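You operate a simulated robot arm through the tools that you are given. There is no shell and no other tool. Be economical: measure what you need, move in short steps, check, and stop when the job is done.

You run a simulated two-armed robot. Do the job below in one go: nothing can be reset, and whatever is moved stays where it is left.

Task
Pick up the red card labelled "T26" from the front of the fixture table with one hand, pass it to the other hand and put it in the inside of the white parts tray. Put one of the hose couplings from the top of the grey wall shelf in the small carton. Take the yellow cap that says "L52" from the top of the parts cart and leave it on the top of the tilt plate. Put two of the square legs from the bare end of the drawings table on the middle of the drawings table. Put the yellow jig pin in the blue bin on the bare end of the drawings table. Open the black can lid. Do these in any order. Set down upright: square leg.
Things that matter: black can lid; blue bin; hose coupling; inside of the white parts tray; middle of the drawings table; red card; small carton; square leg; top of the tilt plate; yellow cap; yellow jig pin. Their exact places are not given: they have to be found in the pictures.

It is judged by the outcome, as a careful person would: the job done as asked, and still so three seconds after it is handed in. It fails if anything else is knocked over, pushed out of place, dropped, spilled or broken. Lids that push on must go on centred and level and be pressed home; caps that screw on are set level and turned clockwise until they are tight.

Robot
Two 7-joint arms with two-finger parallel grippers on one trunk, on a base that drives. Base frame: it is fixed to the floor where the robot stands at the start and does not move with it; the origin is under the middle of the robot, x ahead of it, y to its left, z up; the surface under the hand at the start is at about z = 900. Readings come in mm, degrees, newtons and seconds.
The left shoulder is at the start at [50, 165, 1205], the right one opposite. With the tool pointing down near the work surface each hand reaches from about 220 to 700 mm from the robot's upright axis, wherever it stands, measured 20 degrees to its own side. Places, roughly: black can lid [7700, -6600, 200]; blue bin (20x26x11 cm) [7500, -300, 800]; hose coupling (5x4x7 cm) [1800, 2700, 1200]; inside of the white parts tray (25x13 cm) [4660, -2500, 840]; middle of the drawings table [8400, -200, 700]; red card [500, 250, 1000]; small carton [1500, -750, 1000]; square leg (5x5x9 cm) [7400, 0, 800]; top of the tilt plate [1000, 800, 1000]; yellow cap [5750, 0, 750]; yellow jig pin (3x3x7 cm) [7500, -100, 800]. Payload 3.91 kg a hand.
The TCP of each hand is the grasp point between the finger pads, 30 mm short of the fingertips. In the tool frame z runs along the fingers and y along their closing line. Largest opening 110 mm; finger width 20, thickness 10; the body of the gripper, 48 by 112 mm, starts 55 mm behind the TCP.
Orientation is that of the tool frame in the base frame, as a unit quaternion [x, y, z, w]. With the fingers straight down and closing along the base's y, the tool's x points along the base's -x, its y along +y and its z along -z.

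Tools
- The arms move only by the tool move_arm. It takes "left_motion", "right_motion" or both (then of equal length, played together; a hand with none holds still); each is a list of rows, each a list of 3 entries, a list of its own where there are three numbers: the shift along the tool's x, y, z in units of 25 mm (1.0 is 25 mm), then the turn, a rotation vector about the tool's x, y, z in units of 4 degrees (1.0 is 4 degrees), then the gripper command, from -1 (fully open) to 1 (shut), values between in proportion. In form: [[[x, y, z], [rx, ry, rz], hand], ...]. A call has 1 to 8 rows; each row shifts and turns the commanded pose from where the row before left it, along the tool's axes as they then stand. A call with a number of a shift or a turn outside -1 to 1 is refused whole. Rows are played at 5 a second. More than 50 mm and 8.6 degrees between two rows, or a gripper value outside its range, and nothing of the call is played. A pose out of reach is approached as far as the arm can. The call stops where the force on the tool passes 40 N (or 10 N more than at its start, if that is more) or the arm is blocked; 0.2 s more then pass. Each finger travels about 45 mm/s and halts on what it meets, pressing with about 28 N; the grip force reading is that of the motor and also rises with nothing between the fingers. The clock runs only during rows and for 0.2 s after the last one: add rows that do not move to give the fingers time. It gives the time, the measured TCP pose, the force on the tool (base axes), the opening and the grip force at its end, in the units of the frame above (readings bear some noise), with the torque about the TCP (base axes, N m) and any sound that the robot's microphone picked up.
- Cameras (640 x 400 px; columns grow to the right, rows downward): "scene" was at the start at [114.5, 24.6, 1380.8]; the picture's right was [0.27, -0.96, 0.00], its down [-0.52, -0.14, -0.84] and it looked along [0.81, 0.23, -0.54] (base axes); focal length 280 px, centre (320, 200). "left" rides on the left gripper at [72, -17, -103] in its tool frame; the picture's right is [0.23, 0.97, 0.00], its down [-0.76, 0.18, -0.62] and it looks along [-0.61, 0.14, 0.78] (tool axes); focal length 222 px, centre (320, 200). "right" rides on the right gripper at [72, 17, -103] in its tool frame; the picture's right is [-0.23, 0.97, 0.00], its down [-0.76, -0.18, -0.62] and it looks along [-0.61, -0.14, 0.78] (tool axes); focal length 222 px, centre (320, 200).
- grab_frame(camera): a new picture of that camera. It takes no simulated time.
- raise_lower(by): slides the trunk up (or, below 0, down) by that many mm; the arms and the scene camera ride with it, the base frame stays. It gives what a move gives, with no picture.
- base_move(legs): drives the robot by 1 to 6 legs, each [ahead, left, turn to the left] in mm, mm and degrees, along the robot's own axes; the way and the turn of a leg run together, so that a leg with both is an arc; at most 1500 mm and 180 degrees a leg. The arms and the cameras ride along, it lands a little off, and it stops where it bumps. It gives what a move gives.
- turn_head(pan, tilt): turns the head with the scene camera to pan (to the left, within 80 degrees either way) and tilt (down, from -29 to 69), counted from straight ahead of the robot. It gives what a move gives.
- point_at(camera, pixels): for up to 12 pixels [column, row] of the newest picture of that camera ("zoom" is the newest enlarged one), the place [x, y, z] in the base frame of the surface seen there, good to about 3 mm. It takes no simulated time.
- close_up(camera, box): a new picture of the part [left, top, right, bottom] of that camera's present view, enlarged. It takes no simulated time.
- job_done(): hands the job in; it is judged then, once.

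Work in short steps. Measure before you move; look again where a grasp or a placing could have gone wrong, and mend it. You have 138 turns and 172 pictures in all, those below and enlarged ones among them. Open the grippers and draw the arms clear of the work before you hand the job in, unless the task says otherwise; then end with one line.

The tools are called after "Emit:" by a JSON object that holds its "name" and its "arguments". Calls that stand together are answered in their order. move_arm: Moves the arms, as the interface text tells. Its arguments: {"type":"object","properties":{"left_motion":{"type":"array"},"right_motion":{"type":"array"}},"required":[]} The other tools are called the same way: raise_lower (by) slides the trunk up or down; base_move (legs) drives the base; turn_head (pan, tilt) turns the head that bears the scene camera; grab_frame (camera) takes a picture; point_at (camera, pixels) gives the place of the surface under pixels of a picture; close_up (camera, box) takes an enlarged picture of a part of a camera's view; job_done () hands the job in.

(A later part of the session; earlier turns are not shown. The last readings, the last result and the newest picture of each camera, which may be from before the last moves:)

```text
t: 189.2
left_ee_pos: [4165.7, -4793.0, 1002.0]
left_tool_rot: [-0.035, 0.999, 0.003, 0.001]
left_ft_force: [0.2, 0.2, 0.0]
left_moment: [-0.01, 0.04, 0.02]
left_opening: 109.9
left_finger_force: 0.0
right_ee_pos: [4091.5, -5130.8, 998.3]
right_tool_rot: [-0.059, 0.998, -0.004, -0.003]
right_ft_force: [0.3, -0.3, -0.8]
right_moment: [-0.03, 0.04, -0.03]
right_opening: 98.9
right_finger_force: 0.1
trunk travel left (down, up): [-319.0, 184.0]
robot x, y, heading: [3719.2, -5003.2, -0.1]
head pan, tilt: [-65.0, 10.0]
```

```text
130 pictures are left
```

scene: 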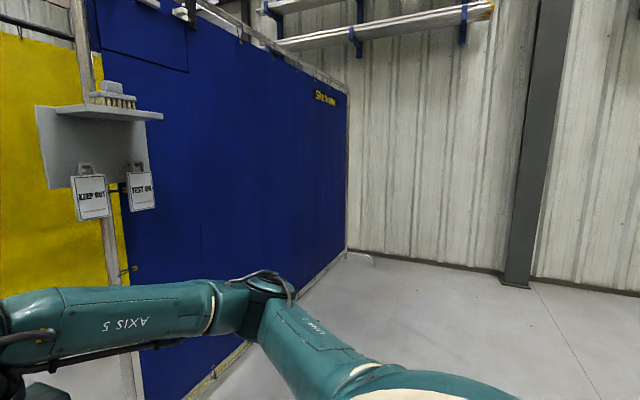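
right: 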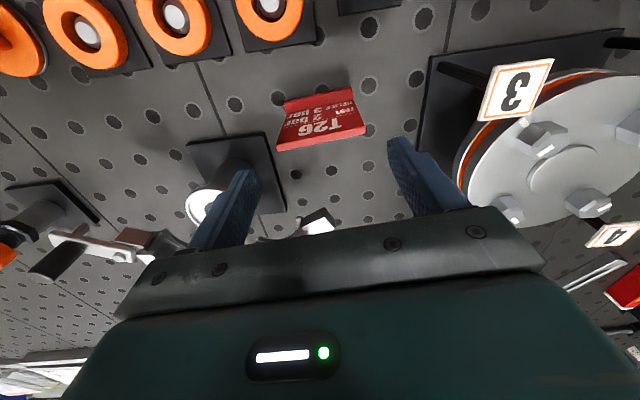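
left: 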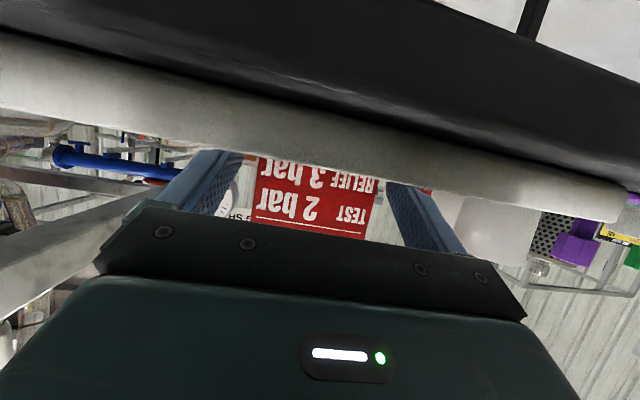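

I measure the elbow and the shelf/tags on the screen.

Emit:
{"name": "point_at", "arguments": {"camera": "scene", "pixels": [[270, 285], [285, 290], [255, 320], [300, 330], [240, 300], [60, 108], [162, 116], [40, 110], [75, 180], [92, 215], [105, 90], [90, 60]]}}

```text
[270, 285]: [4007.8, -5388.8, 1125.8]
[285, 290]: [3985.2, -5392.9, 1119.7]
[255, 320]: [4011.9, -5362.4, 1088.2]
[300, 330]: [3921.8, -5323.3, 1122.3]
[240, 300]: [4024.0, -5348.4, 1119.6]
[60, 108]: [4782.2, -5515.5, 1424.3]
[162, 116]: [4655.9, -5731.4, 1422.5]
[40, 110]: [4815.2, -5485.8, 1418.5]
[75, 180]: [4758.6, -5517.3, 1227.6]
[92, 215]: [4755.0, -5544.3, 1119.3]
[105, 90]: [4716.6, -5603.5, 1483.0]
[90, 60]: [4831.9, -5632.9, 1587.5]
```

Margins are about 55–60 mm each side. I drive straight 1000 and check drift.

Emit:
{"name": "base_move", "arguments": {"legs": [[1000, 0, 0]]}}

Emit:
{"name": "turn_head", "arguments": {"pan": 0, "tilt": 15}}

Emit:
{"name": "grab_frame", "arguments": {"camera": "scene"}}

Emit:
{"name": "point_at", "arguments": {"camera": "scene", "pixels": [[370, 180], [400, 180], [320, 250], [250, 250], [220, 200], [240, 180], [300, 180], [180, 150]]}}

```text
t: 194.4
left_ee_pos: [5165.0, -4799.2, 1001.1]
left_tool_rot: [-0.034, 0.999, 0.003, 0.001]
left_ft_force: [0.3, -0.6, 0.5]
left_moment: [0.0, -0.01, -0.01]
left_opening: 110.1
left_finger_force: 0.0
right_ee_pos: [5089.2, -5135.8, 999.8]
right_tool_rot: [-0.058, 0.998, -0.004, -0.003]
right_ft_force: [0.6, -0.1, 0.5]
right_moment: [0.0, 0.01, 0.03]
right_opening: 99.1
right_finger_force: 0.1
trunk travel left (down, up): [-319.0, 184.0]
robot x, y, heading: [4716.1, -5008.8, -0.4]
head pan, tilt: [-65.0, 10.0]
```

```text
t: 195.7
left_ee_pos: [5164.9, -4800.9, 1000.7]
left_tool_rot: [-0.033, 0.999, 0.003, 0.0]
left_ft_force: [-0.5, 0.0, -0.2]
left_moment: [0.02, 0.02, 0.0]
left_opening: 109.9
left_finger_force: 0.0
right_ee_pos: [5089.0, -5136.5, 998.7]
right_tool_rot: [-0.057, 0.998, -0.004, -0.003]
right_ft_force: [0.4, -0.8, -0.5]
right_moment: [-0.01, 0.01, -0.02]
right_opening: 98.7
right_finger_force: 0.0
trunk travel left (down, up): [-319.0, 184.0]
robot x, y, heading: [4716.7, -5008.7, -0.2]
head pan, tilt: [0.0, 15.0]
```

```text
129 pictures are left
```

scene: 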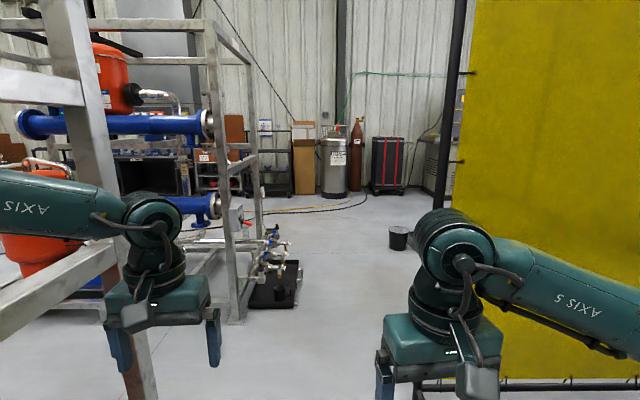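

```text
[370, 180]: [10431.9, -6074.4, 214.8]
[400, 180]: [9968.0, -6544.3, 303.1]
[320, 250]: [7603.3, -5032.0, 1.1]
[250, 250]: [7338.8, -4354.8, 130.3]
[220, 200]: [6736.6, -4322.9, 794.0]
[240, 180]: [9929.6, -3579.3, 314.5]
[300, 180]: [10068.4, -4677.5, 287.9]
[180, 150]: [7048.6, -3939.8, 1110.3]
```

The small black can shows at (398,237). I measure it and the nearest obstacles.

Emit:
{"name": "point_at", "arguments": {"camera": "scene", "pixels": [[110, 200], [115, 150], [455, 150], [445, 190], [289, 243], [300, 275], [398, 228], [398, 245], [240, 315], [212, 120], [270, 255]]}}

```text
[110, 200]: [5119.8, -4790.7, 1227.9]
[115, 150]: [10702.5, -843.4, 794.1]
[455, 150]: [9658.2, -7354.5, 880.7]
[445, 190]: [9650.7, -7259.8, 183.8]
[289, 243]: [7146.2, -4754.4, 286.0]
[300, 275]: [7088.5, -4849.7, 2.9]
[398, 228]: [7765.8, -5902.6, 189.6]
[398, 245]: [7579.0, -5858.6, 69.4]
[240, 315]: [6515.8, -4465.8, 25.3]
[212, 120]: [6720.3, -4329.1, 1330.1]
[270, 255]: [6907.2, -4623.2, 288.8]
```

Drift is small. I continue 2000 mm ahead and then look right for the can.

Emit:
{"name": "base_move", "arguments": {"legs": [[0, 4, 0.3], [1500, 0, 0], [450, 0, 0]]}}

Emit:
{"name": "turn_head", "arguments": {"pan": -45, "tilt": 25}}

Emit:
{"name": "grab_frame", "arguments": {"camera": "scene"}}

```text
t: 204.8
left_ee_pos: [6844.8, -4831.4, 999.1]
left_tool_rot: [-0.026, 1.0, 0.005, 0.0]
left_ft_force: [-0.1, 0.3, 1.6]
left_moment: [0.02, 0.01, 0.0]
left_opening: 110.1
left_finger_force: 0.0
right_ee_pos: [6764.7, -5167.2, 998.1]
right_tool_rot: [-0.049, 0.999, -0.003, -0.003]
right_ft_force: [-0.5, -0.9, 1.3]
right_moment: [0.0, -0.04, 0.0]
right_opening: 99.1
right_finger_force: 0.1
trunk travel left (down, up): [-319.0, 184.0]
robot x, y, heading: [6394.4, -5032.4, -1.3]
head pan, tilt: [0.0, 15.0]
stopped in leg 3: the robot was blocked; the commanded pose is now the measured one
```

```text
t: 205.9
left_ee_pos: [6845.1, -4831.7, 999.5]
left_tool_rot: [-0.027, 1.0, 0.004, -0.001]
left_ft_force: [0.3, 0.0, -0.8]
left_moment: [0.02, 0.02, 0.0]
left_opening: 109.7
left_finger_force: 0.1
right_ee_pos: [6764.0, -5166.9, 998.5]
right_tool_rot: [-0.05, 0.999, -0.003, -0.003]
right_ft_force: [0.4, -0.8, 0.1]
right_moment: [0.0, -0.02, 0.0]
right_opening: 99.0
right_finger_force: 0.1
trunk travel left (down, up): [-319.0, 184.0]
robot x, y, heading: [6398.0, -5033.0, -1.2]
head pan, tilt: [-45.0, 25.0]
```

```text
128 pictures are left
```

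scene: 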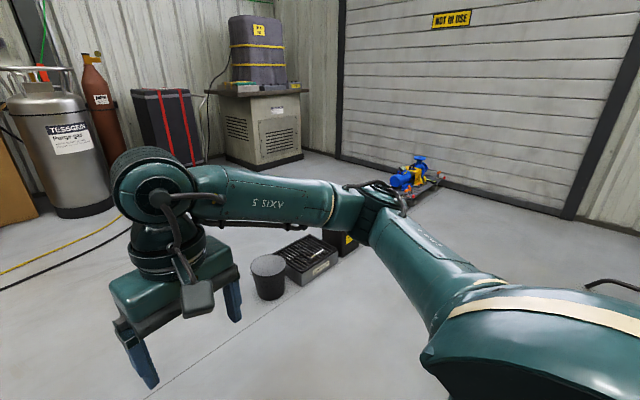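

Blocked, likely by the black drip tray on the floor at left. I look there, and measure the can on the right.

Emit:
{"name": "point_at", "arguments": {"camera": "scene", "pixels": [[268, 258], [254, 268], [286, 266], [268, 298], [305, 245], [310, 285], [340, 240], [230, 290], [640, 290], [410, 190], [300, 265]]}}

Emit:
{"name": "close_up", "arguments": {"camera": "scene", "box": [220, 210, 380, 310]}}

Emit:
{"name": "turn_head", "arguments": {"pan": 20, "tilt": 55}}

Emit:
{"name": "grab_frame", "arguments": {"camera": "scene"}}

```text
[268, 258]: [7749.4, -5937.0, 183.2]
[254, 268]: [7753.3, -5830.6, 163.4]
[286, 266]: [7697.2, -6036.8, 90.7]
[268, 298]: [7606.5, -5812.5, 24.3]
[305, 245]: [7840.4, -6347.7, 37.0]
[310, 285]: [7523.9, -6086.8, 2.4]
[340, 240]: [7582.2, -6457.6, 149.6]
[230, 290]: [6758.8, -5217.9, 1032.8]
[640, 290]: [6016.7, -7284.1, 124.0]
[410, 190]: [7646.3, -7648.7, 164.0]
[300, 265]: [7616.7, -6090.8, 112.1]
```

```text
4.00 times, centred on (300, 260) of scene
```

zoom: 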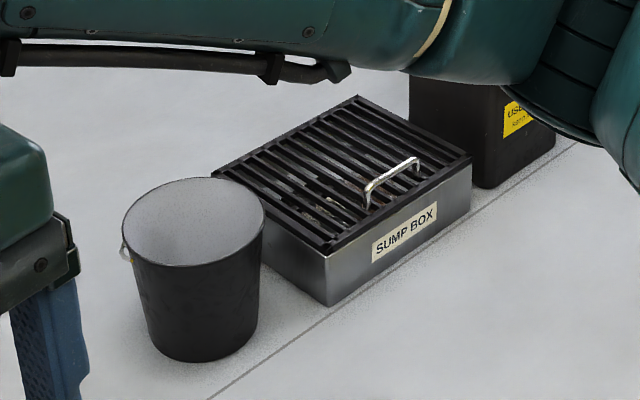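

```text
t: 207.2
left_ee_pos: [6845.8, -4831.6, 998.6]
left_tool_rot: [-0.026, 1.0, 0.005, -0.001]
left_ft_force: [0.7, -0.4, 0.1]
left_moment: [0.01, 0.0, -0.01]
left_opening: 110.0
left_finger_force: 0.1
right_ee_pos: [6765.3, -5167.4, 999.4]
right_tool_rot: [-0.049, 0.999, -0.003, -0.002]
right_ft_force: [-0.2, 0.4, -0.1]
right_moment: [0.01, 0.0, -0.01]
right_opening: 98.9
right_finger_force: 0.1
trunk travel left (down, up): [-319.0, 184.0]
robot x, y, heading: [6396.3, -5032.5, -1.2]
head pan, tilt: [20.0, 55.0]
```

```text
126 pictures are left
```

scene: 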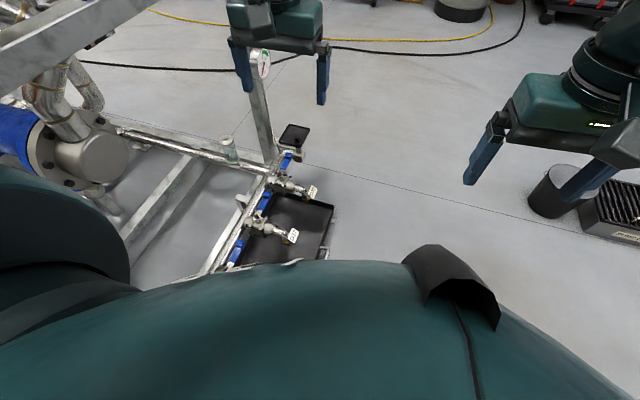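

I measure the drip tray corner and lower valves to see how to get clear.

Emit:
{"name": "point_at", "arguments": {"camera": "scene", "pixels": [[332, 205], [322, 258], [318, 258], [292, 236], [312, 192], [240, 265], [330, 230]]}}

```text
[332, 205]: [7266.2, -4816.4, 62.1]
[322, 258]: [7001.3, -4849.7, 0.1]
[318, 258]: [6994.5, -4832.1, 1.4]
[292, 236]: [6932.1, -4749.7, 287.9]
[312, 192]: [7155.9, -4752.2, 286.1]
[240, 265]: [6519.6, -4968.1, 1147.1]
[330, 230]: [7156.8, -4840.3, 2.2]
```

The robot yawed right, so the contact may be on the right. I look down right.

Emit:
{"name": "turn_head", "arguments": {"pan": -78, "tilt": 50}}

Emit:
{"name": "grab_frame", "arguments": {"camera": "scene"}}

Emit:
{"name": "turn_head", "arguments": {"pan": 78, "tilt": 35}}

Emit:
{"name": "grab_frame", "arguments": {"camera": "scene"}}

```text
t: 209.0
left_ee_pos: [6846.4, -4831.5, 1000.2]
left_tool_rot: [-0.028, 1.0, 0.004, -0.001]
left_ft_force: [0.4, -0.8, 0.1]
left_moment: [0.0, 0.05, -0.01]
left_opening: 110.0
left_finger_force: 0.0
right_ee_pos: [6765.9, -5167.3, 998.9]
right_tool_rot: [-0.049, 0.999, -0.003, -0.004]
right_ft_force: [0.8, -0.7, 1.0]
right_moment: [0.02, 0.01, -0.04]
right_opening: 99.1
right_finger_force: 0.0
trunk travel left (down, up): [-319.0, 184.0]
robot x, y, heading: [6398.2, -5032.6, -1.2]
head pan, tilt: [-78.0, 50.0]
```

```text
125 pictures are left
```

scene: 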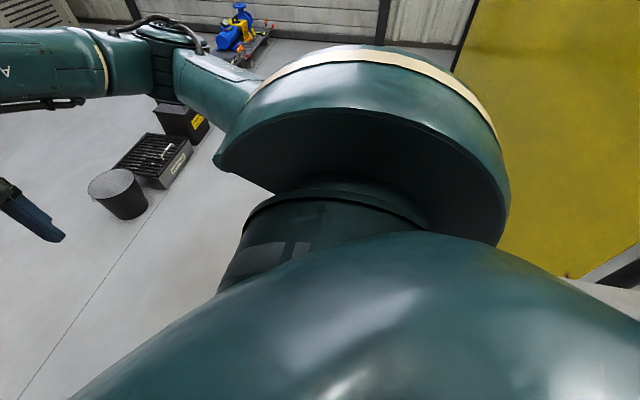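

```text
t: 211.4
left_ee_pos: [6845.0, -4830.8, 998.5]
left_tool_rot: [-0.028, 1.0, 0.005, -0.001]
left_ft_force: [0.0, -0.2, -0.1]
left_moment: [0.03, -0.02, 0.02]
left_opening: 110.0
left_finger_force: 0.1
right_ee_pos: [6765.9, -5166.7, 998.9]
right_tool_rot: [-0.049, 0.999, -0.003, -0.003]
right_ft_force: [-0.3, -0.5, -0.2]
right_moment: [0.01, -0.01, 0.01]
right_opening: 98.8
right_finger_force: 0.1
trunk travel left (down, up): [-319.0, 184.0]
robot x, y, heading: [6396.9, -5030.8, -1.4]
head pan, tilt: [78.0, 35.0]
```

```text
124 pictures are left
```

scene: 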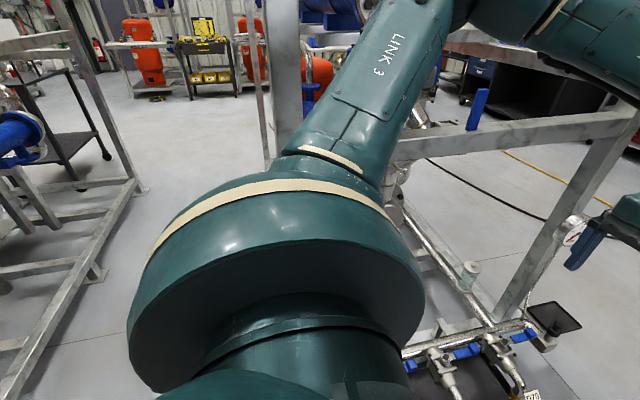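

I measure the nearby skid post/rail on the left.

Emit:
{"name": "point_at", "arguments": {"camera": "scene", "pixels": [[285, 100], [265, 140], [420, 145], [480, 110], [440, 355], [405, 210], [425, 30], [430, 110]]}}

Emit:
{"name": "turn_head", "arguments": {"pan": -78, "tilt": 20}}

Emit:
{"name": "grab_frame", "arguments": {"camera": "scene"}}

Emit:
{"name": "point_at", "arguments": {"camera": "scene", "pixels": [[600, 100], [560, 60], [500, 80], [620, 200], [560, 180], [540, 20], [470, 100], [480, 60], [130, 130], [200, 160]]}}

```text
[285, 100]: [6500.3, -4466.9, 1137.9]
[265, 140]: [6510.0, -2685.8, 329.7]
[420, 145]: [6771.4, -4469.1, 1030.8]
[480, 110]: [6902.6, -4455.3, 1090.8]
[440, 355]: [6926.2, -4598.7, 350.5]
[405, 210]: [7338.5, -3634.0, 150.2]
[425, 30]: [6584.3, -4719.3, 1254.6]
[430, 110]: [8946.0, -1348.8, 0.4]
```

```text
t: 213.8
left_ee_pos: [6845.7, -4832.6, 999.7]
left_tool_rot: [-0.028, 1.0, 0.004, -0.001]
left_ft_force: [0.4, 0.5, 0.8]
left_moment: [-0.01, 0.02, -0.01]
left_opening: 109.9
left_finger_force: 0.1
right_ee_pos: [6765.6, -5167.2, 998.4]
right_tool_rot: [-0.049, 0.999, -0.002, -0.003]
right_ft_force: [-0.2, 0.1, 0.2]
right_moment: [0.0, -0.01, 0.02]
right_opening: 98.9
right_finger_force: 0.0
trunk travel left (down, up): [-319.0, 184.0]
robot x, y, heading: [6395.5, -5031.5, -1.6]
head pan, tilt: [-78.0, 20.0]
```

```text
123 pictures are left
```

scene: 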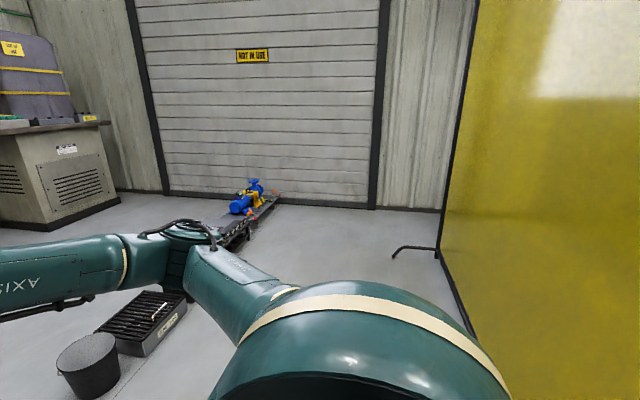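

```text
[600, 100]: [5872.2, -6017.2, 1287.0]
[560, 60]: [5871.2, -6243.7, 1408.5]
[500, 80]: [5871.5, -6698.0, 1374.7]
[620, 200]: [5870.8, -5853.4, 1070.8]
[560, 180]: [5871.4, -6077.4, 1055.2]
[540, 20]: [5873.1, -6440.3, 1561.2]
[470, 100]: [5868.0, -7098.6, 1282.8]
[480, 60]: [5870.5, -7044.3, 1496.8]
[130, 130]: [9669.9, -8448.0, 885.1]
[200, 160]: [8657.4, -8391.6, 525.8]
```

Nothing touches on the right; the left upper arm is near the post at (6500, −4467). I sidestep right, go ahead, and turn toward the can.

Emit:
{"name": "base_move", "arguments": {"legs": [[0, -350, 0], [250, 0, 0], [0, 0, -58]]}}

Emit:
{"name": "turn_head", "arguments": {"pan": 0, "tilt": 35}}

Emit:
{"name": "grab_frame", "arguments": {"camera": "scene"}}

```text
t: 216.2
left_ee_pos: [6843.2, -5023.1, 999.4]
left_tool_rot: [-0.024, 1.0, 0.005, -0.002]
left_ft_force: [0.3, 0.2, 0.4]
left_moment: [-0.04, 0.01, -0.01]
left_opening: 110.0
left_finger_force: 0.1
right_ee_pos: [6762.0, -5359.6, 999.0]
right_tool_rot: [-0.047, 0.999, -0.004, -0.004]
right_ft_force: [0.2, 0.5, 1.0]
right_moment: [0.0, -0.01, -0.03]
right_opening: 98.9
right_finger_force: 0.0
trunk travel left (down, up): [-319.0, 184.0]
robot x, y, heading: [6392.7, -5220.6, -1.5]
head pan, tilt: [-78.0, 20.0]
stopped in leg 1: the robot was blocked; the commanded pose is now the measured one
```

```text
t: 217.7
left_ee_pos: [6843.7, -5023.5, 1000.6]
left_tool_rot: [-0.023, 1.0, 0.005, 0.0]
left_ft_force: [0.5, 1.2, -0.2]
left_moment: [-0.02, 0.04, 0.02]
left_opening: 110.0
left_finger_force: 0.1
right_ee_pos: [6763.0, -5359.9, 999.2]
right_tool_rot: [-0.046, 0.999, -0.003, -0.004]
right_ft_force: [-0.5, -0.1, -0.3]
right_moment: [0.04, 0.02, 0.0]
right_opening: 99.1
right_finger_force: 0.1
trunk travel left (down, up): [-319.0, 184.0]
robot x, y, heading: [6396.2, -5222.5, -1.5]
head pan, tilt: [0.0, 35.0]
```

```text
122 pictures are left
```

scene: 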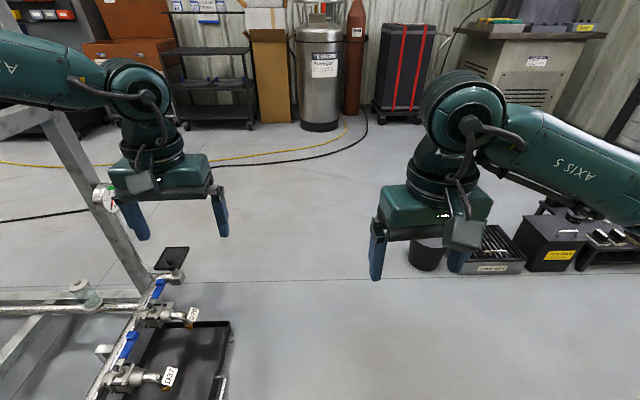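

The right side bumped the yellow screen's floor foot; forward is free at this y. I go ahead 500 and then turn right.

Emit:
{"name": "base_move", "arguments": {"legs": [[0, 25, 1.5], [500, 0, 0], [0, 0, -58]]}}

Emit:
{"name": "grab_frame", "arguments": {"camera": "scene"}}

Emit:
{"name": "turn_head", "arguments": {"pan": 75, "tilt": 40}}

Emit:
{"name": "grab_frame", "arguments": {"camera": "scene"}}

```text
t: 223.7
left_ee_pos: [7309.1, -5460.5, 998.4]
left_tool_rot: [0.45, 0.893, 0.004, 0.001]
left_ft_force: [-0.2, 1.0, -0.9]
left_moment: [0.01, 0.01, -0.02]
left_opening: 110.0
left_finger_force: 0.2
right_ee_pos: [6985.8, -5577.9, 998.7]
right_tool_rot: [0.429, 0.903, -0.001, -0.004]
right_ft_force: [-1.7, 1.1, 0.3]
right_moment: [0.0, 0.02, 0.02]
right_opening: 98.6
right_finger_force: 0.1
trunk travel left (down, up): [-319.0, 184.0]
robot x, y, heading: [6895.1, -5200.2, -57.8]
head pan, tilt: [0.0, 35.0]
```

```text
121 pictures are left
```

scene: 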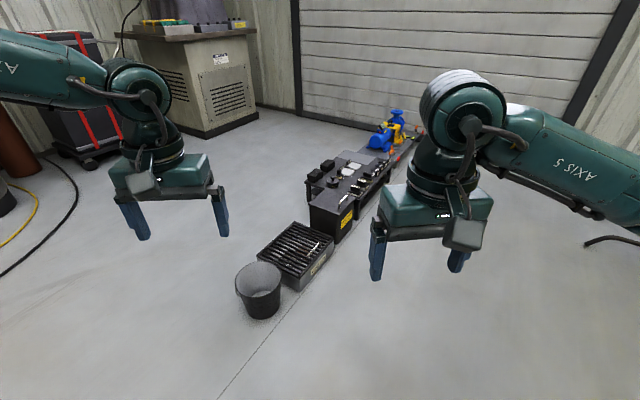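

```text
t: 225.2
left_ee_pos: [7309.5, -5459.9, 999.4]
left_tool_rot: [0.451, 0.892, 0.004, 0.001]
left_ft_force: [0.1, 0.0, 0.3]
left_moment: [-0.01, 0.02, -0.01]
left_opening: 110.0
left_finger_force: 0.2
right_ee_pos: [6985.0, -5578.5, 998.4]
right_tool_rot: [0.429, 0.903, -0.001, -0.005]
right_ft_force: [1.0, 0.4, 0.4]
right_moment: [0.03, -0.01, 0.0]
right_opening: 99.0
right_finger_force: 0.0
trunk travel left (down, up): [-319.0, 184.0]
robot x, y, heading: [6892.3, -5197.5, -57.6]
head pan, tilt: [75.0, 40.0]
```

```text
120 pictures are left
```

scene: 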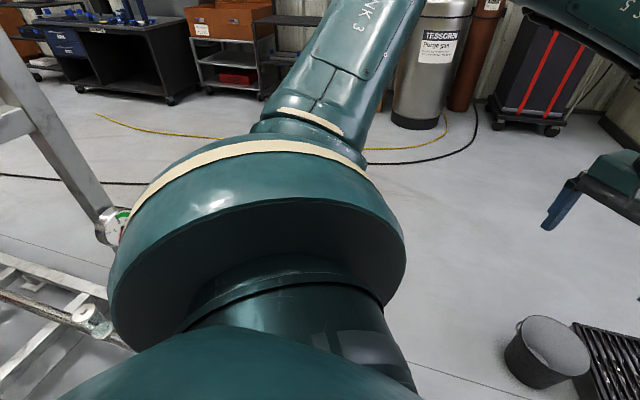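

The black can is past the sump box. I drive to about (6950, −6560) and face +x to look at it close.

Emit:
{"name": "base_move", "arguments": {"legs": [[0, 0, -32.3], [1360, 0, 0], [0, 0, 90]]}}

Emit:
{"name": "turn_head", "arguments": {"pan": 0, "tilt": 45}}

Emit:
{"name": "grab_frame", "arguments": {"camera": "scene"}}

```text
t: 237.4
left_ee_pos: [7338.5, -6344.2, 1000.0]
left_tool_rot: [-0.045, 0.999, 0.004, 0.0]
left_ft_force: [0.2, -1.0, -0.6]
left_moment: [0.0, 0.01, -0.01]
left_opening: 110.0
left_finger_force: 0.1
right_ee_pos: [7270.9, -6682.2, 999.9]
right_tool_rot: [-0.068, 0.998, -0.004, -0.004]
right_ft_force: [0.0, 0.1, -0.7]
right_moment: [0.0, 0.0, 0.03]
right_opening: 99.1
right_finger_force: 0.0
trunk travel left (down, up): [-319.0, 184.0]
robot x, y, heading: [6901.1, -6561.0, 0.9]
head pan, tilt: [75.0, 40.0]
```

```text
t: 238.9
left_ee_pos: [7338.3, -6343.5, 1000.1]
left_tool_rot: [-0.046, 0.999, 0.004, 0.0]
left_ft_force: [-0.8, -0.4, 0.0]
left_moment: [0.0, 0.01, 0.0]
left_opening: 110.2
left_finger_force: 0.0
right_ee_pos: [7271.1, -6681.5, 998.9]
right_tool_rot: [-0.067, 0.998, -0.003, -0.003]
right_ft_force: [0.3, -0.1, -0.7]
right_moment: [-0.01, 0.02, 0.01]
right_opening: 99.0
right_finger_force: 0.1
trunk travel left (down, up): [-319.0, 184.0]
robot x, y, heading: [6898.0, -6560.1, 0.7]
head pan, tilt: [0.0, 45.0]
```

```text
119 pictures are left
```

scene: 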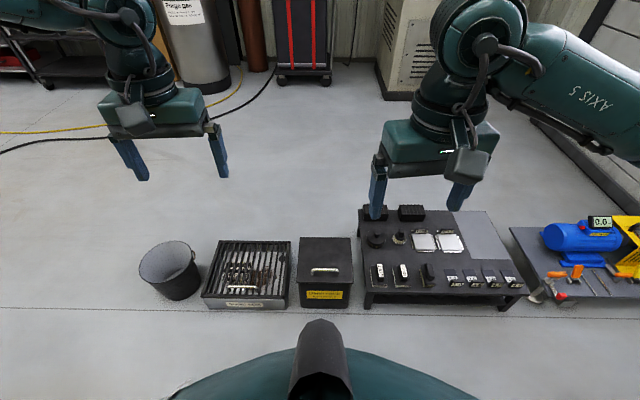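

I zoom on the black can with its handle at (325,270) and measure.

Emit:
{"name": "close_up", "arguments": {"camera": "scene", "box": [280, 225, 376, 315]}}

Emit:
{"name": "point_at", "arguments": {"camera": "scene", "pixels": [[302, 238], [348, 238], [299, 280], [350, 280], [312, 268], [325, 268], [338, 268], [325, 255], [325, 295], [325, 306], [300, 285], [351, 290]]}}

```text
4.44 times, centred on (328, 270) of scene
```

zoom: 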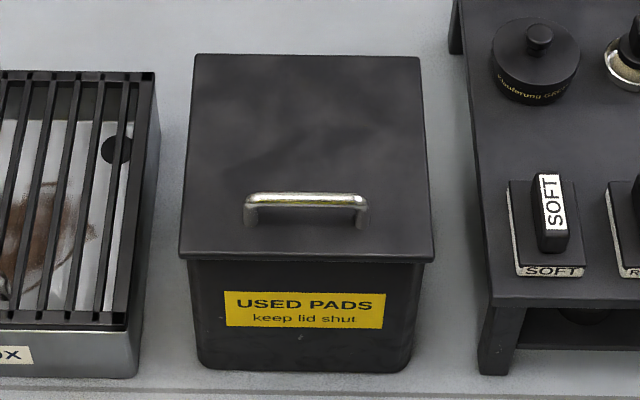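

```text
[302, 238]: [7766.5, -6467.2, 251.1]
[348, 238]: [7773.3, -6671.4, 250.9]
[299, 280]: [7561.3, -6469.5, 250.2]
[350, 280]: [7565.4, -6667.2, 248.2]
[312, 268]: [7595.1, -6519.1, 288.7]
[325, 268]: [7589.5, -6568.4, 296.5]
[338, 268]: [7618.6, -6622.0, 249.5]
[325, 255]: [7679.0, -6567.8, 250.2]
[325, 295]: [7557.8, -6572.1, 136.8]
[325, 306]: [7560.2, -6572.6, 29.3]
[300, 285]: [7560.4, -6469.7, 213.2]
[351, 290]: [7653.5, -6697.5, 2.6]
```

The lid (top z 250, x 7560–7772) has a bar handle along y at x≈7592, z≈292, with the hinge at the back. I need fingers closing along x, so I test turning the right hand inward by 90°.

Emit:
{"name": "move_arm", "arguments": {"right_motion": [[[0, 0, 0], [0, 0, 1], -0.8], [[0, 0, 0], [0, 0, 1], -0.8], [[0, 0, 0], [0, 0, 1], -0.8], [[0, 0, 0], [0, 0, 1], -0.8], [[0, 0, 0], [0, 0, 1], -0.8], [[0, 0, 0], [0, 0, 1], -0.8], [[0, 0, 0], [0, 0, 1], -0.8], [[0, 0, 0], [0, 0, 1], -0.8]]}}

Emit:
{"name": "move_arm", "arguments": {"right_motion": [[[0, 0, 0], [0, 0, 1], -0.8], [[0, 0, 0], [0, 0, 1], -0.8], [[0, 0, 0], [0, 0, 1], -0.8], [[0, 0, 0], [0, 0, 1], -0.8], [[0, 0, 0], [0, 0, 1], -0.8], [[0, 0, 0], [0, 0, 1], -0.8], [[0, 0, 0], [0, 0, 1], -0.8], [[0, 0, 0], [0, 0, 1], -0.8]]}}

Emit:
{"name": "move_arm", "arguments": {"right_motion": [[[0, 0, 0], [0, 0, 1], -0.8], [[0, 0, 0], [0, 0, 1], -0.8], [[0, 0, 0], [0, 0, 1], -0.8], [[0, 0, 0], [0, 0, 1], -0.8], [[0, 0, 0], [0, 0, 1], -0.8], [[0, 0, 0], [0, 0, 1], -0.8], [[0, 0, 0], [0, 0, 1], -0.8]]}}

```text
t: 240.7
left_ee_pos: [7338.1, -6342.9, 999.6]
left_tool_rot: [-0.045, 0.999, 0.005, -0.001]
left_ft_force: [-0.3, 0.0, -0.2]
left_moment: [0.01, 0.03, -0.03]
left_opening: 110.3
left_finger_force: 0.1
right_ee_pos: [7271.7, -6681.7, 998.1]
right_tool_rot: [0.21, 0.978, -0.003, -0.002]
right_ft_force: [-0.1, -0.2, -0.3]
right_moment: [-0.01, 0.02, -0.03]
right_opening: 99.2
right_finger_force: 0.0
trunk travel left (down, up): [-319.0, 184.0]
robot x, y, heading: [6898.6, -6559.7, 1.0]
head pan, tilt: [0.0, 45.0]
```

```text
t: 242.5
left_ee_pos: [7337.2, -6343.4, 999.6]
left_tool_rot: [-0.045, 0.999, 0.005, 0.0]
left_ft_force: [0.7, 0.4, -1.0]
left_moment: [0.01, -0.04, 0.01]
left_opening: 110.3
left_finger_force: 0.0
right_ee_pos: [7271.3, -6683.0, 999.1]
right_tool_rot: [0.472, 0.882, -0.004, 0.0]
right_ft_force: [0.2, 0.9, -0.8]
right_moment: [-0.02, -0.01, 0.01]
right_opening: 99.0
right_finger_force: 0.1
trunk travel left (down, up): [-319.0, 184.0]
robot x, y, heading: [6897.9, -6562.3, 1.0]
head pan, tilt: [0.0, 45.0]
```

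```text
t: 244.1
left_ee_pos: [7337.8, -6343.0, 999.9]
left_tool_rot: [-0.045, 0.999, 0.005, 0.0]
left_ft_force: [0.0, -0.4, 0.0]
left_moment: [0.02, -0.03, -0.02]
left_opening: 110.0
left_finger_force: 0.1
right_ee_pos: [7270.6, -6681.1, 998.7]
right_tool_rot: [0.671, 0.742, -0.006, 0.001]
right_ft_force: [0.2, 0.6, 0.1]
right_moment: [-0.01, 0.01, 0.0]
right_opening: 98.9
right_finger_force: 0.0
trunk travel left (down, up): [-319.0, 184.0]
robot x, y, heading: [6901.0, -6565.1, 0.8]
head pan, tilt: [0.0, 45.0]
```

Inward 90° works. I drive nearer (about x 7075, y −6420), drop the trunk fully, and finish the turn.

Emit:
{"name": "base_move", "arguments": {"legs": [[0, 140, -0.9], [135, 0, 0], [40, 0, 0]]}}

Emit:
{"name": "raise_lower", "arguments": {"by": -315}}

Emit:
{"name": "move_arm", "arguments": {"right_motion": [[[0, 0, 1], [0, 0, 0.7], -0.5], [[0, 0, 1], [0, 0, 0.7], -0.5], [[0, 0, 1], [0, 0, 0], -0.5], [[0, 0, 1], [0, 0, 0], -0.5], [[0, 0, 1], [0, 0, 0], -0.5], [[0, 0, 1], [0, 0, 0], -0.5], [[0, 0, 1], [0, 0, 0], -0.5], [[0, 0, 1], [0, 0, 0], -0.5]]}}

Emit:
{"name": "grab_frame", "arguments": {"camera": "scene"}}

```text
t: 247.4
left_ee_pos: [7515.8, -6210.1, 998.6]
left_tool_rot: [-0.037, 0.999, 0.005, -0.002]
left_ft_force: [0.1, 0.2, -0.6]
left_moment: [0.03, 0.02, -0.02]
left_opening: 110.1
left_finger_force: 0.0
right_ee_pos: [7442.4, -6548.0, 996.6]
right_tool_rot: [0.676, 0.737, -0.005, -0.001]
right_ft_force: [0.4, -0.6, 0.0]
right_moment: [0.0, 0.03, 0.0]
right_opening: 99.0
right_finger_force: 0.1
trunk travel left (down, up): [-319.0, 184.0]
robot x, y, heading: [7073.0, -6416.2, 0.1]
head pan, tilt: [0.0, 45.0]
```

```text
t: 250.5
left_ee_pos: [7514.3, -6209.4, 684.0]
left_tool_rot: [-0.037, 0.999, 0.004, 0.0]
left_ft_force: [0.1, 0.6, 0.5]
left_moment: [0.01, 0.01, 0.01]
left_opening: 110.1
left_finger_force: 0.0
right_ee_pos: [7442.5, -6546.8, 683.7]
right_tool_rot: [0.676, 0.737, -0.005, 0.0]
right_ft_force: [-0.6, -0.7, 0.0]
right_moment: [0.01, -0.01, 0.0]
right_opening: 99.0
right_finger_force: 0.1
trunk travel left (down, up): [-4.0, 499.0]
robot x, y, heading: [7071.3, -6414.2, -0.0]
head pan, tilt: [0.0, 45.0]
```

```text
t: 252.3
left_ee_pos: [7513.6, -6209.5, 684.9]
left_tool_rot: [-0.038, 0.999, 0.004, 0.0]
left_ft_force: [-0.4, 0.1, 0.3]
left_moment: [0.02, 0.01, 0.0]
left_opening: 109.8
left_finger_force: 0.1
right_ee_pos: [7440.6, -6548.7, 484.1]
right_tool_rot: [0.711, 0.703, -0.004, 0.001]
right_ft_force: [0.1, 0.3, 0.1]
right_moment: [-0.01, 0.0, -0.02]
right_opening: 82.5
right_finger_force: 0.1
trunk travel left (down, up): [-4.0, 499.0]
robot x, y, heading: [7072.7, -6419.2, -0.0]
head pan, tilt: [0.0, 45.0]
```

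```text
117 pictures are left
```

scene: 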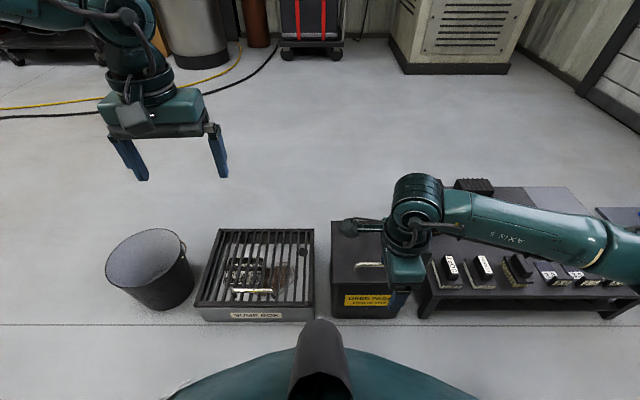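

I bring the hand over the handle (x 7592, y −6568), at z≈390, and view it from the wrist.

Emit:
{"name": "move_arm", "arguments": {"right_motion": [[[-0.1, 0.86, 0.5], [0, 0, 0], -0.5], [[-0.1, 0.86, 0.5], [0, 0, 0], -0.5], [[-0.1, 0.86, 0.5], [0, 0, 0], -0.5], [[-0.1, 0.86, 0.5], [0, 0, 0], -0.5], [[-0.1, 0.86, 0.5], [0, 0, 0], -0.5], [[-0.1, 0.86, 0.5], [0, 0, 0], -0.5], [[-0.1, 0.86, 0.5], [0, 0, 0], -0.5]]}}

Emit:
{"name": "grab_frame", "arguments": {"camera": "right"}}

Emit:
{"name": "close_up", "arguments": {"camera": "scene", "box": [300, 180, 460, 330]}}

```text
t: 253.9
left_ee_pos: [7513.6, -6209.8, 684.3]
left_tool_rot: [-0.037, 0.999, 0.005, 0.0]
left_ft_force: [0.3, 0.5, -0.4]
left_moment: [-0.03, 0.01, 0.0]
left_opening: 110.1
left_finger_force: 0.0
right_ee_pos: [7590.1, -6568.8, 395.7]
right_tool_rot: [0.711, 0.704, -0.005, 0.0]
right_ft_force: [-0.1, -0.7, -0.6]
right_moment: [0.02, 0.01, -0.02]
right_opening: 82.7
right_finger_force: 0.1
trunk travel left (down, up): [-4.0, 499.0]
robot x, y, heading: [7070.6, -6420.5, 0.1]
head pan, tilt: [0.0, 45.0]
```

```text
116 pictures are left
```

right: 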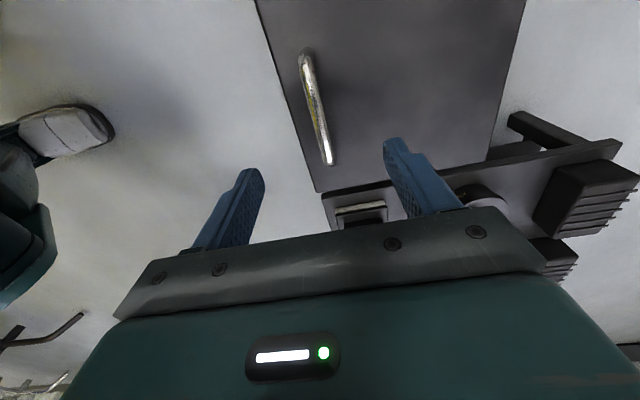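

```text
2.67 times, centred on (380, 255) of scene
```

zoom: 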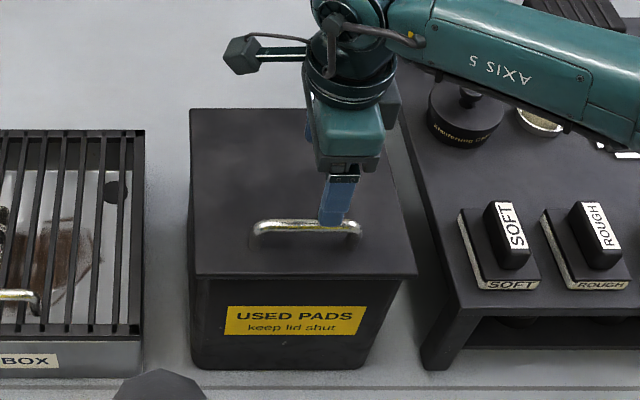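

I measure the handle from the wrist view and the forearm's height over the low table.

Emit:
{"name": "point_at", "arguments": {"camera": "right", "pixels": [[305, 65], [318, 110], [328, 155], [312, 90], [400, 100], [324, 135]]}}

Emit:
{"name": "point_at", "arguments": {"camera": "zoom", "pixels": [[450, 90], [540, 115], [620, 145], [465, 110], [540, 110], [500, 200], [300, 225], [345, 225], [240, 60]]}}

```text
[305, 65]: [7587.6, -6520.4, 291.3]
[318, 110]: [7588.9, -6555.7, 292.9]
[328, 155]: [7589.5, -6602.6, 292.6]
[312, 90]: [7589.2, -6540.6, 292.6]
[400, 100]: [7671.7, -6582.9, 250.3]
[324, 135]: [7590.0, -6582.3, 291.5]
```

```text
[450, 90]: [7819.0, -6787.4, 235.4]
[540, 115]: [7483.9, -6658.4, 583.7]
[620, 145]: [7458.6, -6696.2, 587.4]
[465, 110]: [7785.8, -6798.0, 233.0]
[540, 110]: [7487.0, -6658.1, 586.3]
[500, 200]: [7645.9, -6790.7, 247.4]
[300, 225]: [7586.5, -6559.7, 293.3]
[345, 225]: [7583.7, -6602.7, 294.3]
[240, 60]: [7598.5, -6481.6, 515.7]
```

Bar at x≈7590, z top≈294, and the hand is aligned. I descend 107 mm and close.

Emit:
{"name": "move_arm", "arguments": {"right_motion": [[[0, 0, 1], [0, 0, 0], -0.5], [[0, 0, 1], [0, 0, 0], -0.5], [[0, 0, 1], [0, 0, 0], -0.5], [[0, 0, 1], [0, 0, 0], -0.5], [[0, 0, 0.27], [0, 0, 0], 0.2], [[0, 0, 0], [0, 0, 0], 1], [[0, 0, 0], [0, 0, 0], 1], [[0, 0, 0], [0, 0, 0], 1]]}}

Emit:
{"name": "grab_frame", "arguments": {"camera": "right"}}

```text
t: 255.7
left_ee_pos: [7515.2, -6210.2, 684.3]
left_tool_rot: [-0.038, 0.999, 0.005, 0.0]
left_ft_force: [0.2, -0.4, -0.1]
left_moment: [0.0, 0.02, -0.04]
left_opening: 110.2
left_finger_force: 0.0
right_ee_pos: [7589.0, -6568.4, 288.2]
right_tool_rot: [0.711, 0.703, -0.005, 0.001]
right_ft_force: [2.2, 0.2, -2.7]
right_moment: [0.17, 0.0, 0.31]
right_opening: 13.9
right_finger_force: 20.0
trunk travel left (down, up): [-4.0, 499.0]
robot x, y, heading: [7071.5, -6423.7, 0.4]
head pan, tilt: [0.0, 45.0]
```

```text
114 pictures are left
```

right: 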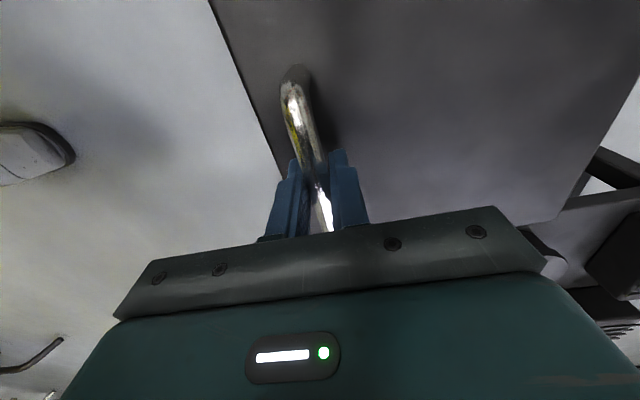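

Bar is gripped. I swing it along the hinge arc (radius ≈183 about x≈7768, z≈247), first to about 40°.

Emit:
{"name": "move_arm", "arguments": {"right_motion": [[[0, 0.2, -0.6], [0, 0, 0], 1], [[0, 0.21, -0.61], [0, 0, 0], 1], [[0, 0.3, -0.56], [0, 0, 0], 1], [[0, 0.31, -0.56], [0, 0, 0], 1], [[0, 0.4, -0.5], [0, 0, 0], 1], [[0, 0.4, -0.5], [0, 0, 0], 1], [[0, 0.48, -0.42], [0, 0, 0], 1], [[0, 0.48, -0.42], [0, 0, 0], 1]]}}

Emit:
{"name": "grab_frame", "arguments": {"camera": "scene"}}

```text
t: 256.8
left_ee_pos: [7512.1, -6209.5, 684.5]
left_tool_rot: [-0.036, 0.999, 0.004, 0.0]
left_ft_force: [-0.7, 0.0, 0.2]
left_moment: [-0.01, -0.03, -0.01]
left_opening: 109.9
left_finger_force: 0.0
right_ee_pos: [7612.7, -6568.9, 346.4]
right_tool_rot: [0.71, 0.704, -0.01, -0.004]
right_ft_force: [-7.9, -1.5, 1.9]
right_moment: [0.28, 0.02, 0.34]
right_opening: 13.8
right_finger_force: 44.8
trunk travel left (down, up): [-4.0, 499.0]
robot x, y, heading: [7069.5, -6419.7, 0.3]
head pan, tilt: [0.0, 45.0]
stopped in row 5 (right hand): the force on the tool passed its limit at 45 N (the readings are from after the stop); the commanded pose is now the measured one
```

```text
113 pictures are left
```

scene: 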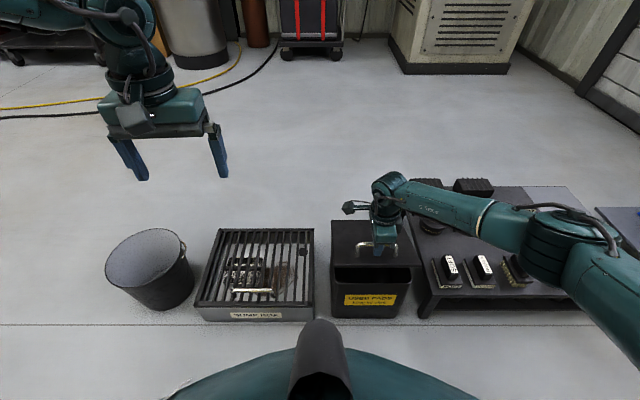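

The lid is rising (about 20°). I continue slower.

Emit:
{"name": "move_arm", "arguments": {"right_motion": [[[0, 0.16, -0.27], [0, 0, 0], 1], [[0, 0.17, -0.27], [0, 0, 0], 1], [[0, 0.18, -0.26], [0, 0, 0], 1], [[0, 0.19, -0.25], [0, 0, 0], 1], [[0, 0.2, -0.24], [0, 0, 0], 1], [[0, 0.21, -0.23], [0, 0, 0], 1], [[0, 0.22, -0.22], [0, 0, 0], 1], [[0, 0.23, -0.21], [0, 0, 0], 1]]}}

Emit:
{"name": "grab_frame", "arguments": {"camera": "right"}}

```text
t: 258.6
left_ee_pos: [7514.6, -6210.2, 685.1]
left_tool_rot: [-0.037, 0.999, 0.005, 0.0]
left_ft_force: [0.3, 0.3, -0.6]
left_moment: [0.0, 0.0, 0.02]
left_opening: 110.2
left_finger_force: 0.0
right_ee_pos: [7653.9, -6568.6, 396.5]
right_tool_rot: [0.711, 0.703, -0.009, -0.002]
right_ft_force: [-8.9, -0.3, 5.7]
right_moment: [-0.2, 0.16, 0.14]
right_opening: 13.7
right_finger_force: 44.5
trunk travel left (down, up): [-4.0, 499.0]
robot x, y, heading: [7068.8, -6421.0, 0.1]
head pan, tilt: [0.0, 45.0]
```

```text
112 pictures are left
```

right: 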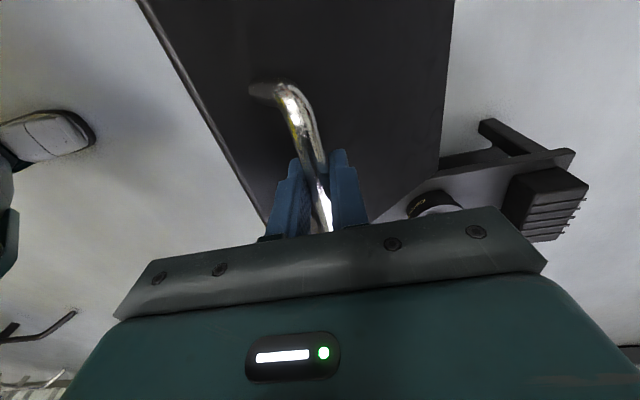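

About 40° open. I continue the arc.

Emit:
{"name": "move_arm", "arguments": {"right_motion": [[[0, 0.32, -0.24], [0, 0, 0], 1], [[0, 0.33, -0.21], [0, 0, 0], 1], [[0, 0.34, -0.19], [0, 0, 0], 1], [[0, 0.35, -0.17], [0, 0, 0], 1], [[0, 0.35, -0.15], [0, 0, 0], 1], [[0, 0.36, -0.13], [0, 0, 0], 1], [[0, 0.36, -0.11], [0, 0, 0], 1], [[0, 0.37, -0.09], [0, 0, 0], 1]]}}

Emit:
{"name": "move_arm", "arguments": {"right_motion": [[[0, 0.37, -0.06], [0, 0, 0], 1], [[0, 0.37, -0.04], [0, 0, 0], 1], [[0, 0.37, -0.01], [0, 0, 0], 1], [[0, 0.37, 0.01], [0, 0, 0], 1], [[0, 0.37, 0.03], [0, 0, 0], 1], [[0, 0.37, 0.05], [0, 0, 0], 1], [[0, 0.36, 0.07], [0, 0, 0], 1], [[0, 0.36, 0.09], [0, 0, 0], 1]]}}

Emit:
{"name": "grab_frame", "arguments": {"camera": "scene"}}

Emit:
{"name": "grab_frame", "arguments": {"camera": "right"}}

```text
t: 260.4
left_ee_pos: [7514.5, -6209.1, 684.0]
left_tool_rot: [-0.037, 0.999, 0.004, -0.002]
left_ft_force: [1.4, 0.4, -0.4]
left_moment: [-0.01, 0.01, -0.01]
left_opening: 109.9
left_finger_force: 0.0
right_ee_pos: [7697.9, -6568.5, 423.0]
right_tool_rot: [0.709, 0.705, -0.009, -0.006]
right_ft_force: [8.0, 18.3, -18.4]
right_moment: [-1.06, 0.04, -0.16]
right_opening: 13.6
right_finger_force: 44.8
right hand out of reach, approached as far as the arm can: row 6, 7, 8
trunk travel left (down, up): [-4.0, 499.0]
robot x, y, heading: [7071.9, -6418.9, 0.1]
head pan, tilt: [0.0, 45.0]
```

```text
t: 260.8
left_ee_pos: [7514.9, -6209.1, 684.1]
left_tool_rot: [-0.037, 0.999, 0.005, -0.002]
left_ft_force: [0.2, -0.1, 0.7]
left_moment: [0.05, 0.0, -0.01]
left_opening: 109.6
left_finger_force: 0.0
right_ee_pos: [7697.8, -6569.2, 425.2]
right_tool_rot: [0.709, 0.705, -0.007, -0.008]
right_ft_force: [5.5, 1.9, -15.1]
right_moment: [0.02, -0.18, -0.2]
right_opening: 13.4
right_finger_force: 44.8
right hand out of reach, approached as far as the arm can: row 1, 2
trunk travel left (down, up): [-4.0, 499.0]
robot x, y, heading: [7069.2, -6416.5, 0.2]
head pan, tilt: [0.0, 45.0]
stopped in row 2 (right hand): the force on the tool passed its limit at 42 N (the readings are from after the stop); the commanded pose is now the measured one
```

```text
111 pictures are left
```

scene: 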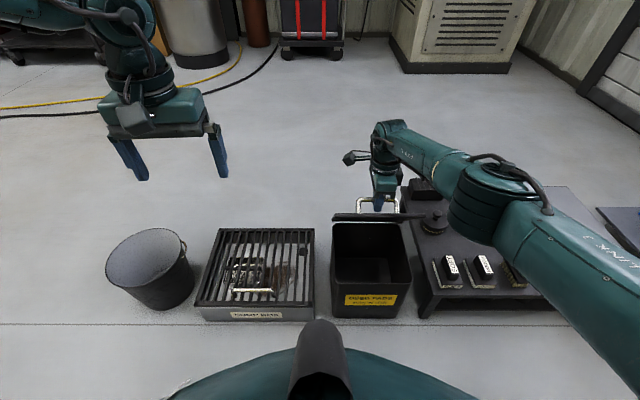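

```text
110 pictures are left
```

right: 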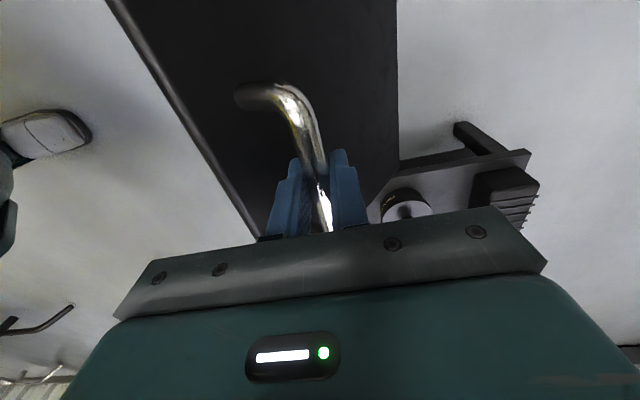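

The right arm is at its reach at about 57°. The base front has about 200 mm room to the can, so I drive forward 60 mm while holding, following the flat top of the arc.

Emit:
{"name": "base_move", "arguments": {"legs": [[60, 0, 0]]}}

Emit:
{"name": "grab_frame", "arguments": {"camera": "scene"}}

```text
t: 261.8
left_ee_pos: [7558.4, -6209.5, 684.6]
left_tool_rot: [-0.038, 0.999, 0.005, 0.0]
left_ft_force: [-0.2, 0.2, -0.4]
left_moment: [0.05, 0.0, 0.0]
left_opening: 109.6
left_finger_force: 0.1
right_ee_pos: [7748.7, -6569.4, 438.4]
right_tool_rot: [0.71, 0.704, -0.002, -0.002]
right_ft_force: [-3.6, 0.7, 9.0]
right_moment: [-0.46, 0.16, -0.22]
right_opening: 13.6
right_finger_force: 44.3
trunk travel left (down, up): [-4.0, 499.0]
robot x, y, heading: [7115.3, -6420.3, 0.0]
head pan, tilt: [0.0, 45.0]
stopped in leg 1: the force on the tool passed its limit at 45 N (the readings are from after the stop); the commanded pose is now the measured one
```

```text
109 pictures are left
```

scene: 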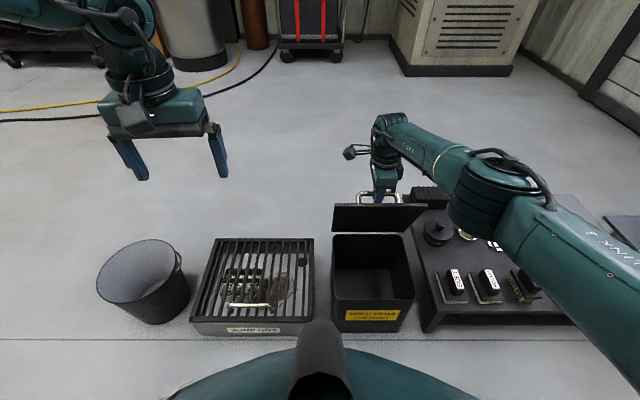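

About 72° now. Another 45 mm forward.

Emit:
{"name": "base_move", "arguments": {"legs": [[45, 0, 0]]}}

Emit:
{"name": "base_move", "arguments": {"legs": [[35, 0, 0]]}}

Emit:
{"name": "grab_frame", "arguments": {"camera": "scene"}}

```text
t: 262.7
left_ee_pos: [7602.9, -6209.8, 685.6]
left_tool_rot: [-0.038, 0.999, 0.004, 0.0]
left_ft_force: [-0.3, 0.4, 0.4]
left_moment: [0.02, 0.0, -0.03]
left_opening: 110.2
left_finger_force: 0.1
right_ee_pos: [7794.6, -6568.7, 439.2]
right_tool_rot: [0.709, 0.705, -0.002, -0.001]
right_ft_force: [1.8, -0.1, 19.3]
right_moment: [-0.24, -0.16, -0.25]
right_opening: 13.3
right_finger_force: 45.0
trunk travel left (down, up): [-4.0, 499.0]
robot x, y, heading: [7161.1, -6417.8, -0.1]
head pan, tilt: [0.0, 45.0]
```

```text
t: 263.5
left_ee_pos: [7639.7, -6208.8, 684.9]
left_tool_rot: [-0.038, 0.999, 0.005, 0.0]
left_ft_force: [-0.2, 0.8, -1.0]
left_moment: [0.0, 0.03, 0.0]
left_opening: 109.9
left_finger_force: 0.0
right_ee_pos: [7828.8, -6568.0, 435.9]
right_tool_rot: [0.71, 0.704, -0.002, -0.004]
right_ft_force: [-1.5, 0.9, -15.2]
right_moment: [-0.27, -0.19, -0.32]
right_opening: 13.3
right_finger_force: 45.5
trunk travel left (down, up): [-4.0, 499.0]
robot x, y, heading: [7193.8, -6418.2, 0.1]
head pan, tilt: [0.0, 45.0]
```

```text
108 pictures are left
```

scene: 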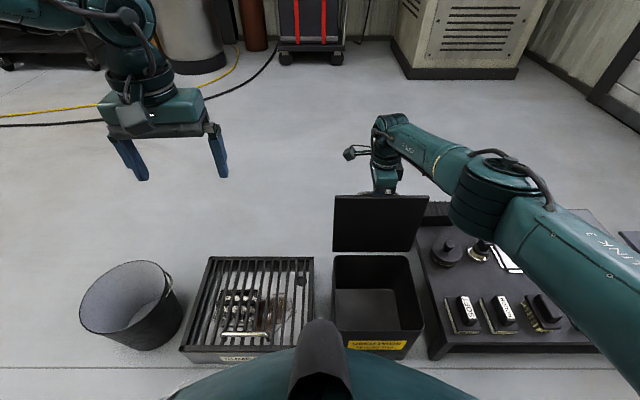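

Past vertical (≈96°). I move the hand slightly down, drive 30 mm more, then look before releasing.

Emit:
{"name": "move_arm", "arguments": {"right_motion": [[[0, 0.1, 0.2], [0, 0, 0], 1], [[0, 0.1, 0.1], [0, 0, 0], 1]]}}

Emit:
{"name": "base_move", "arguments": {"legs": [[28, 0, 0]]}}

Emit:
{"name": "grab_frame", "arguments": {"camera": "scene"}}

```text
t: 264.1
left_ee_pos: [7638.4, -6208.9, 685.8]
left_tool_rot: [-0.037, 0.999, 0.004, 0.001]
left_ft_force: [-0.3, 0.0, -0.8]
left_moment: [-0.02, -0.02, 0.05]
left_opening: 110.0
left_finger_force: 0.1
right_ee_pos: [7828.6, -6568.9, 436.0]
right_tool_rot: [0.709, 0.705, 0.0, 0.0]
right_ft_force: [4.1, 1.0, 15.0]
right_moment: [-0.31, 0.11, -0.36]
right_opening: 13.4
right_finger_force: 45.1
right hand out of reach, approached as far as the arm can: row 1, 2
trunk travel left (down, up): [-4.0, 499.0]
robot x, y, heading: [7196.0, -6417.6, 0.2]
head pan, tilt: [0.0, 45.0]
```

```text
t: 264.9
left_ee_pos: [7667.5, -6210.3, 684.0]
left_tool_rot: [-0.038, 0.999, 0.004, -0.001]
left_ft_force: [0.3, -0.6, 0.1]
left_moment: [0.03, -0.02, -0.01]
left_opening: 109.9
left_finger_force: 0.1
right_ee_pos: [7853.3, -6569.1, 427.1]
right_tool_rot: [0.709, 0.705, -0.004, -0.005]
right_ft_force: [-5.6, 4.5, -20.6]
right_moment: [-0.28, -0.2, -0.25]
right_opening: 13.4
right_finger_force: 44.7
trunk travel left (down, up): [-4.0, 499.0]
robot x, y, heading: [7223.1, -6414.2, 0.0]
head pan, tilt: [0.0, 45.0]
```

```text
107 pictures are left
```

scene: 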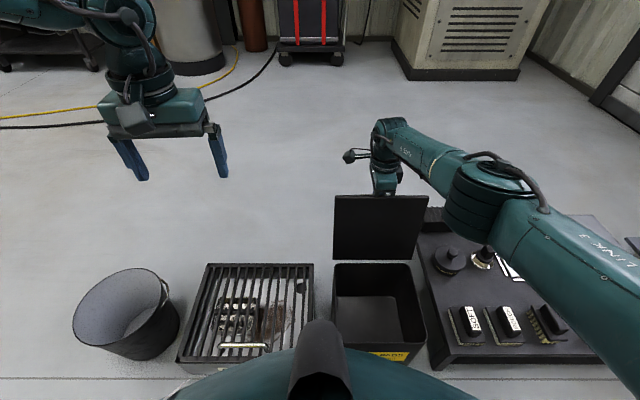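

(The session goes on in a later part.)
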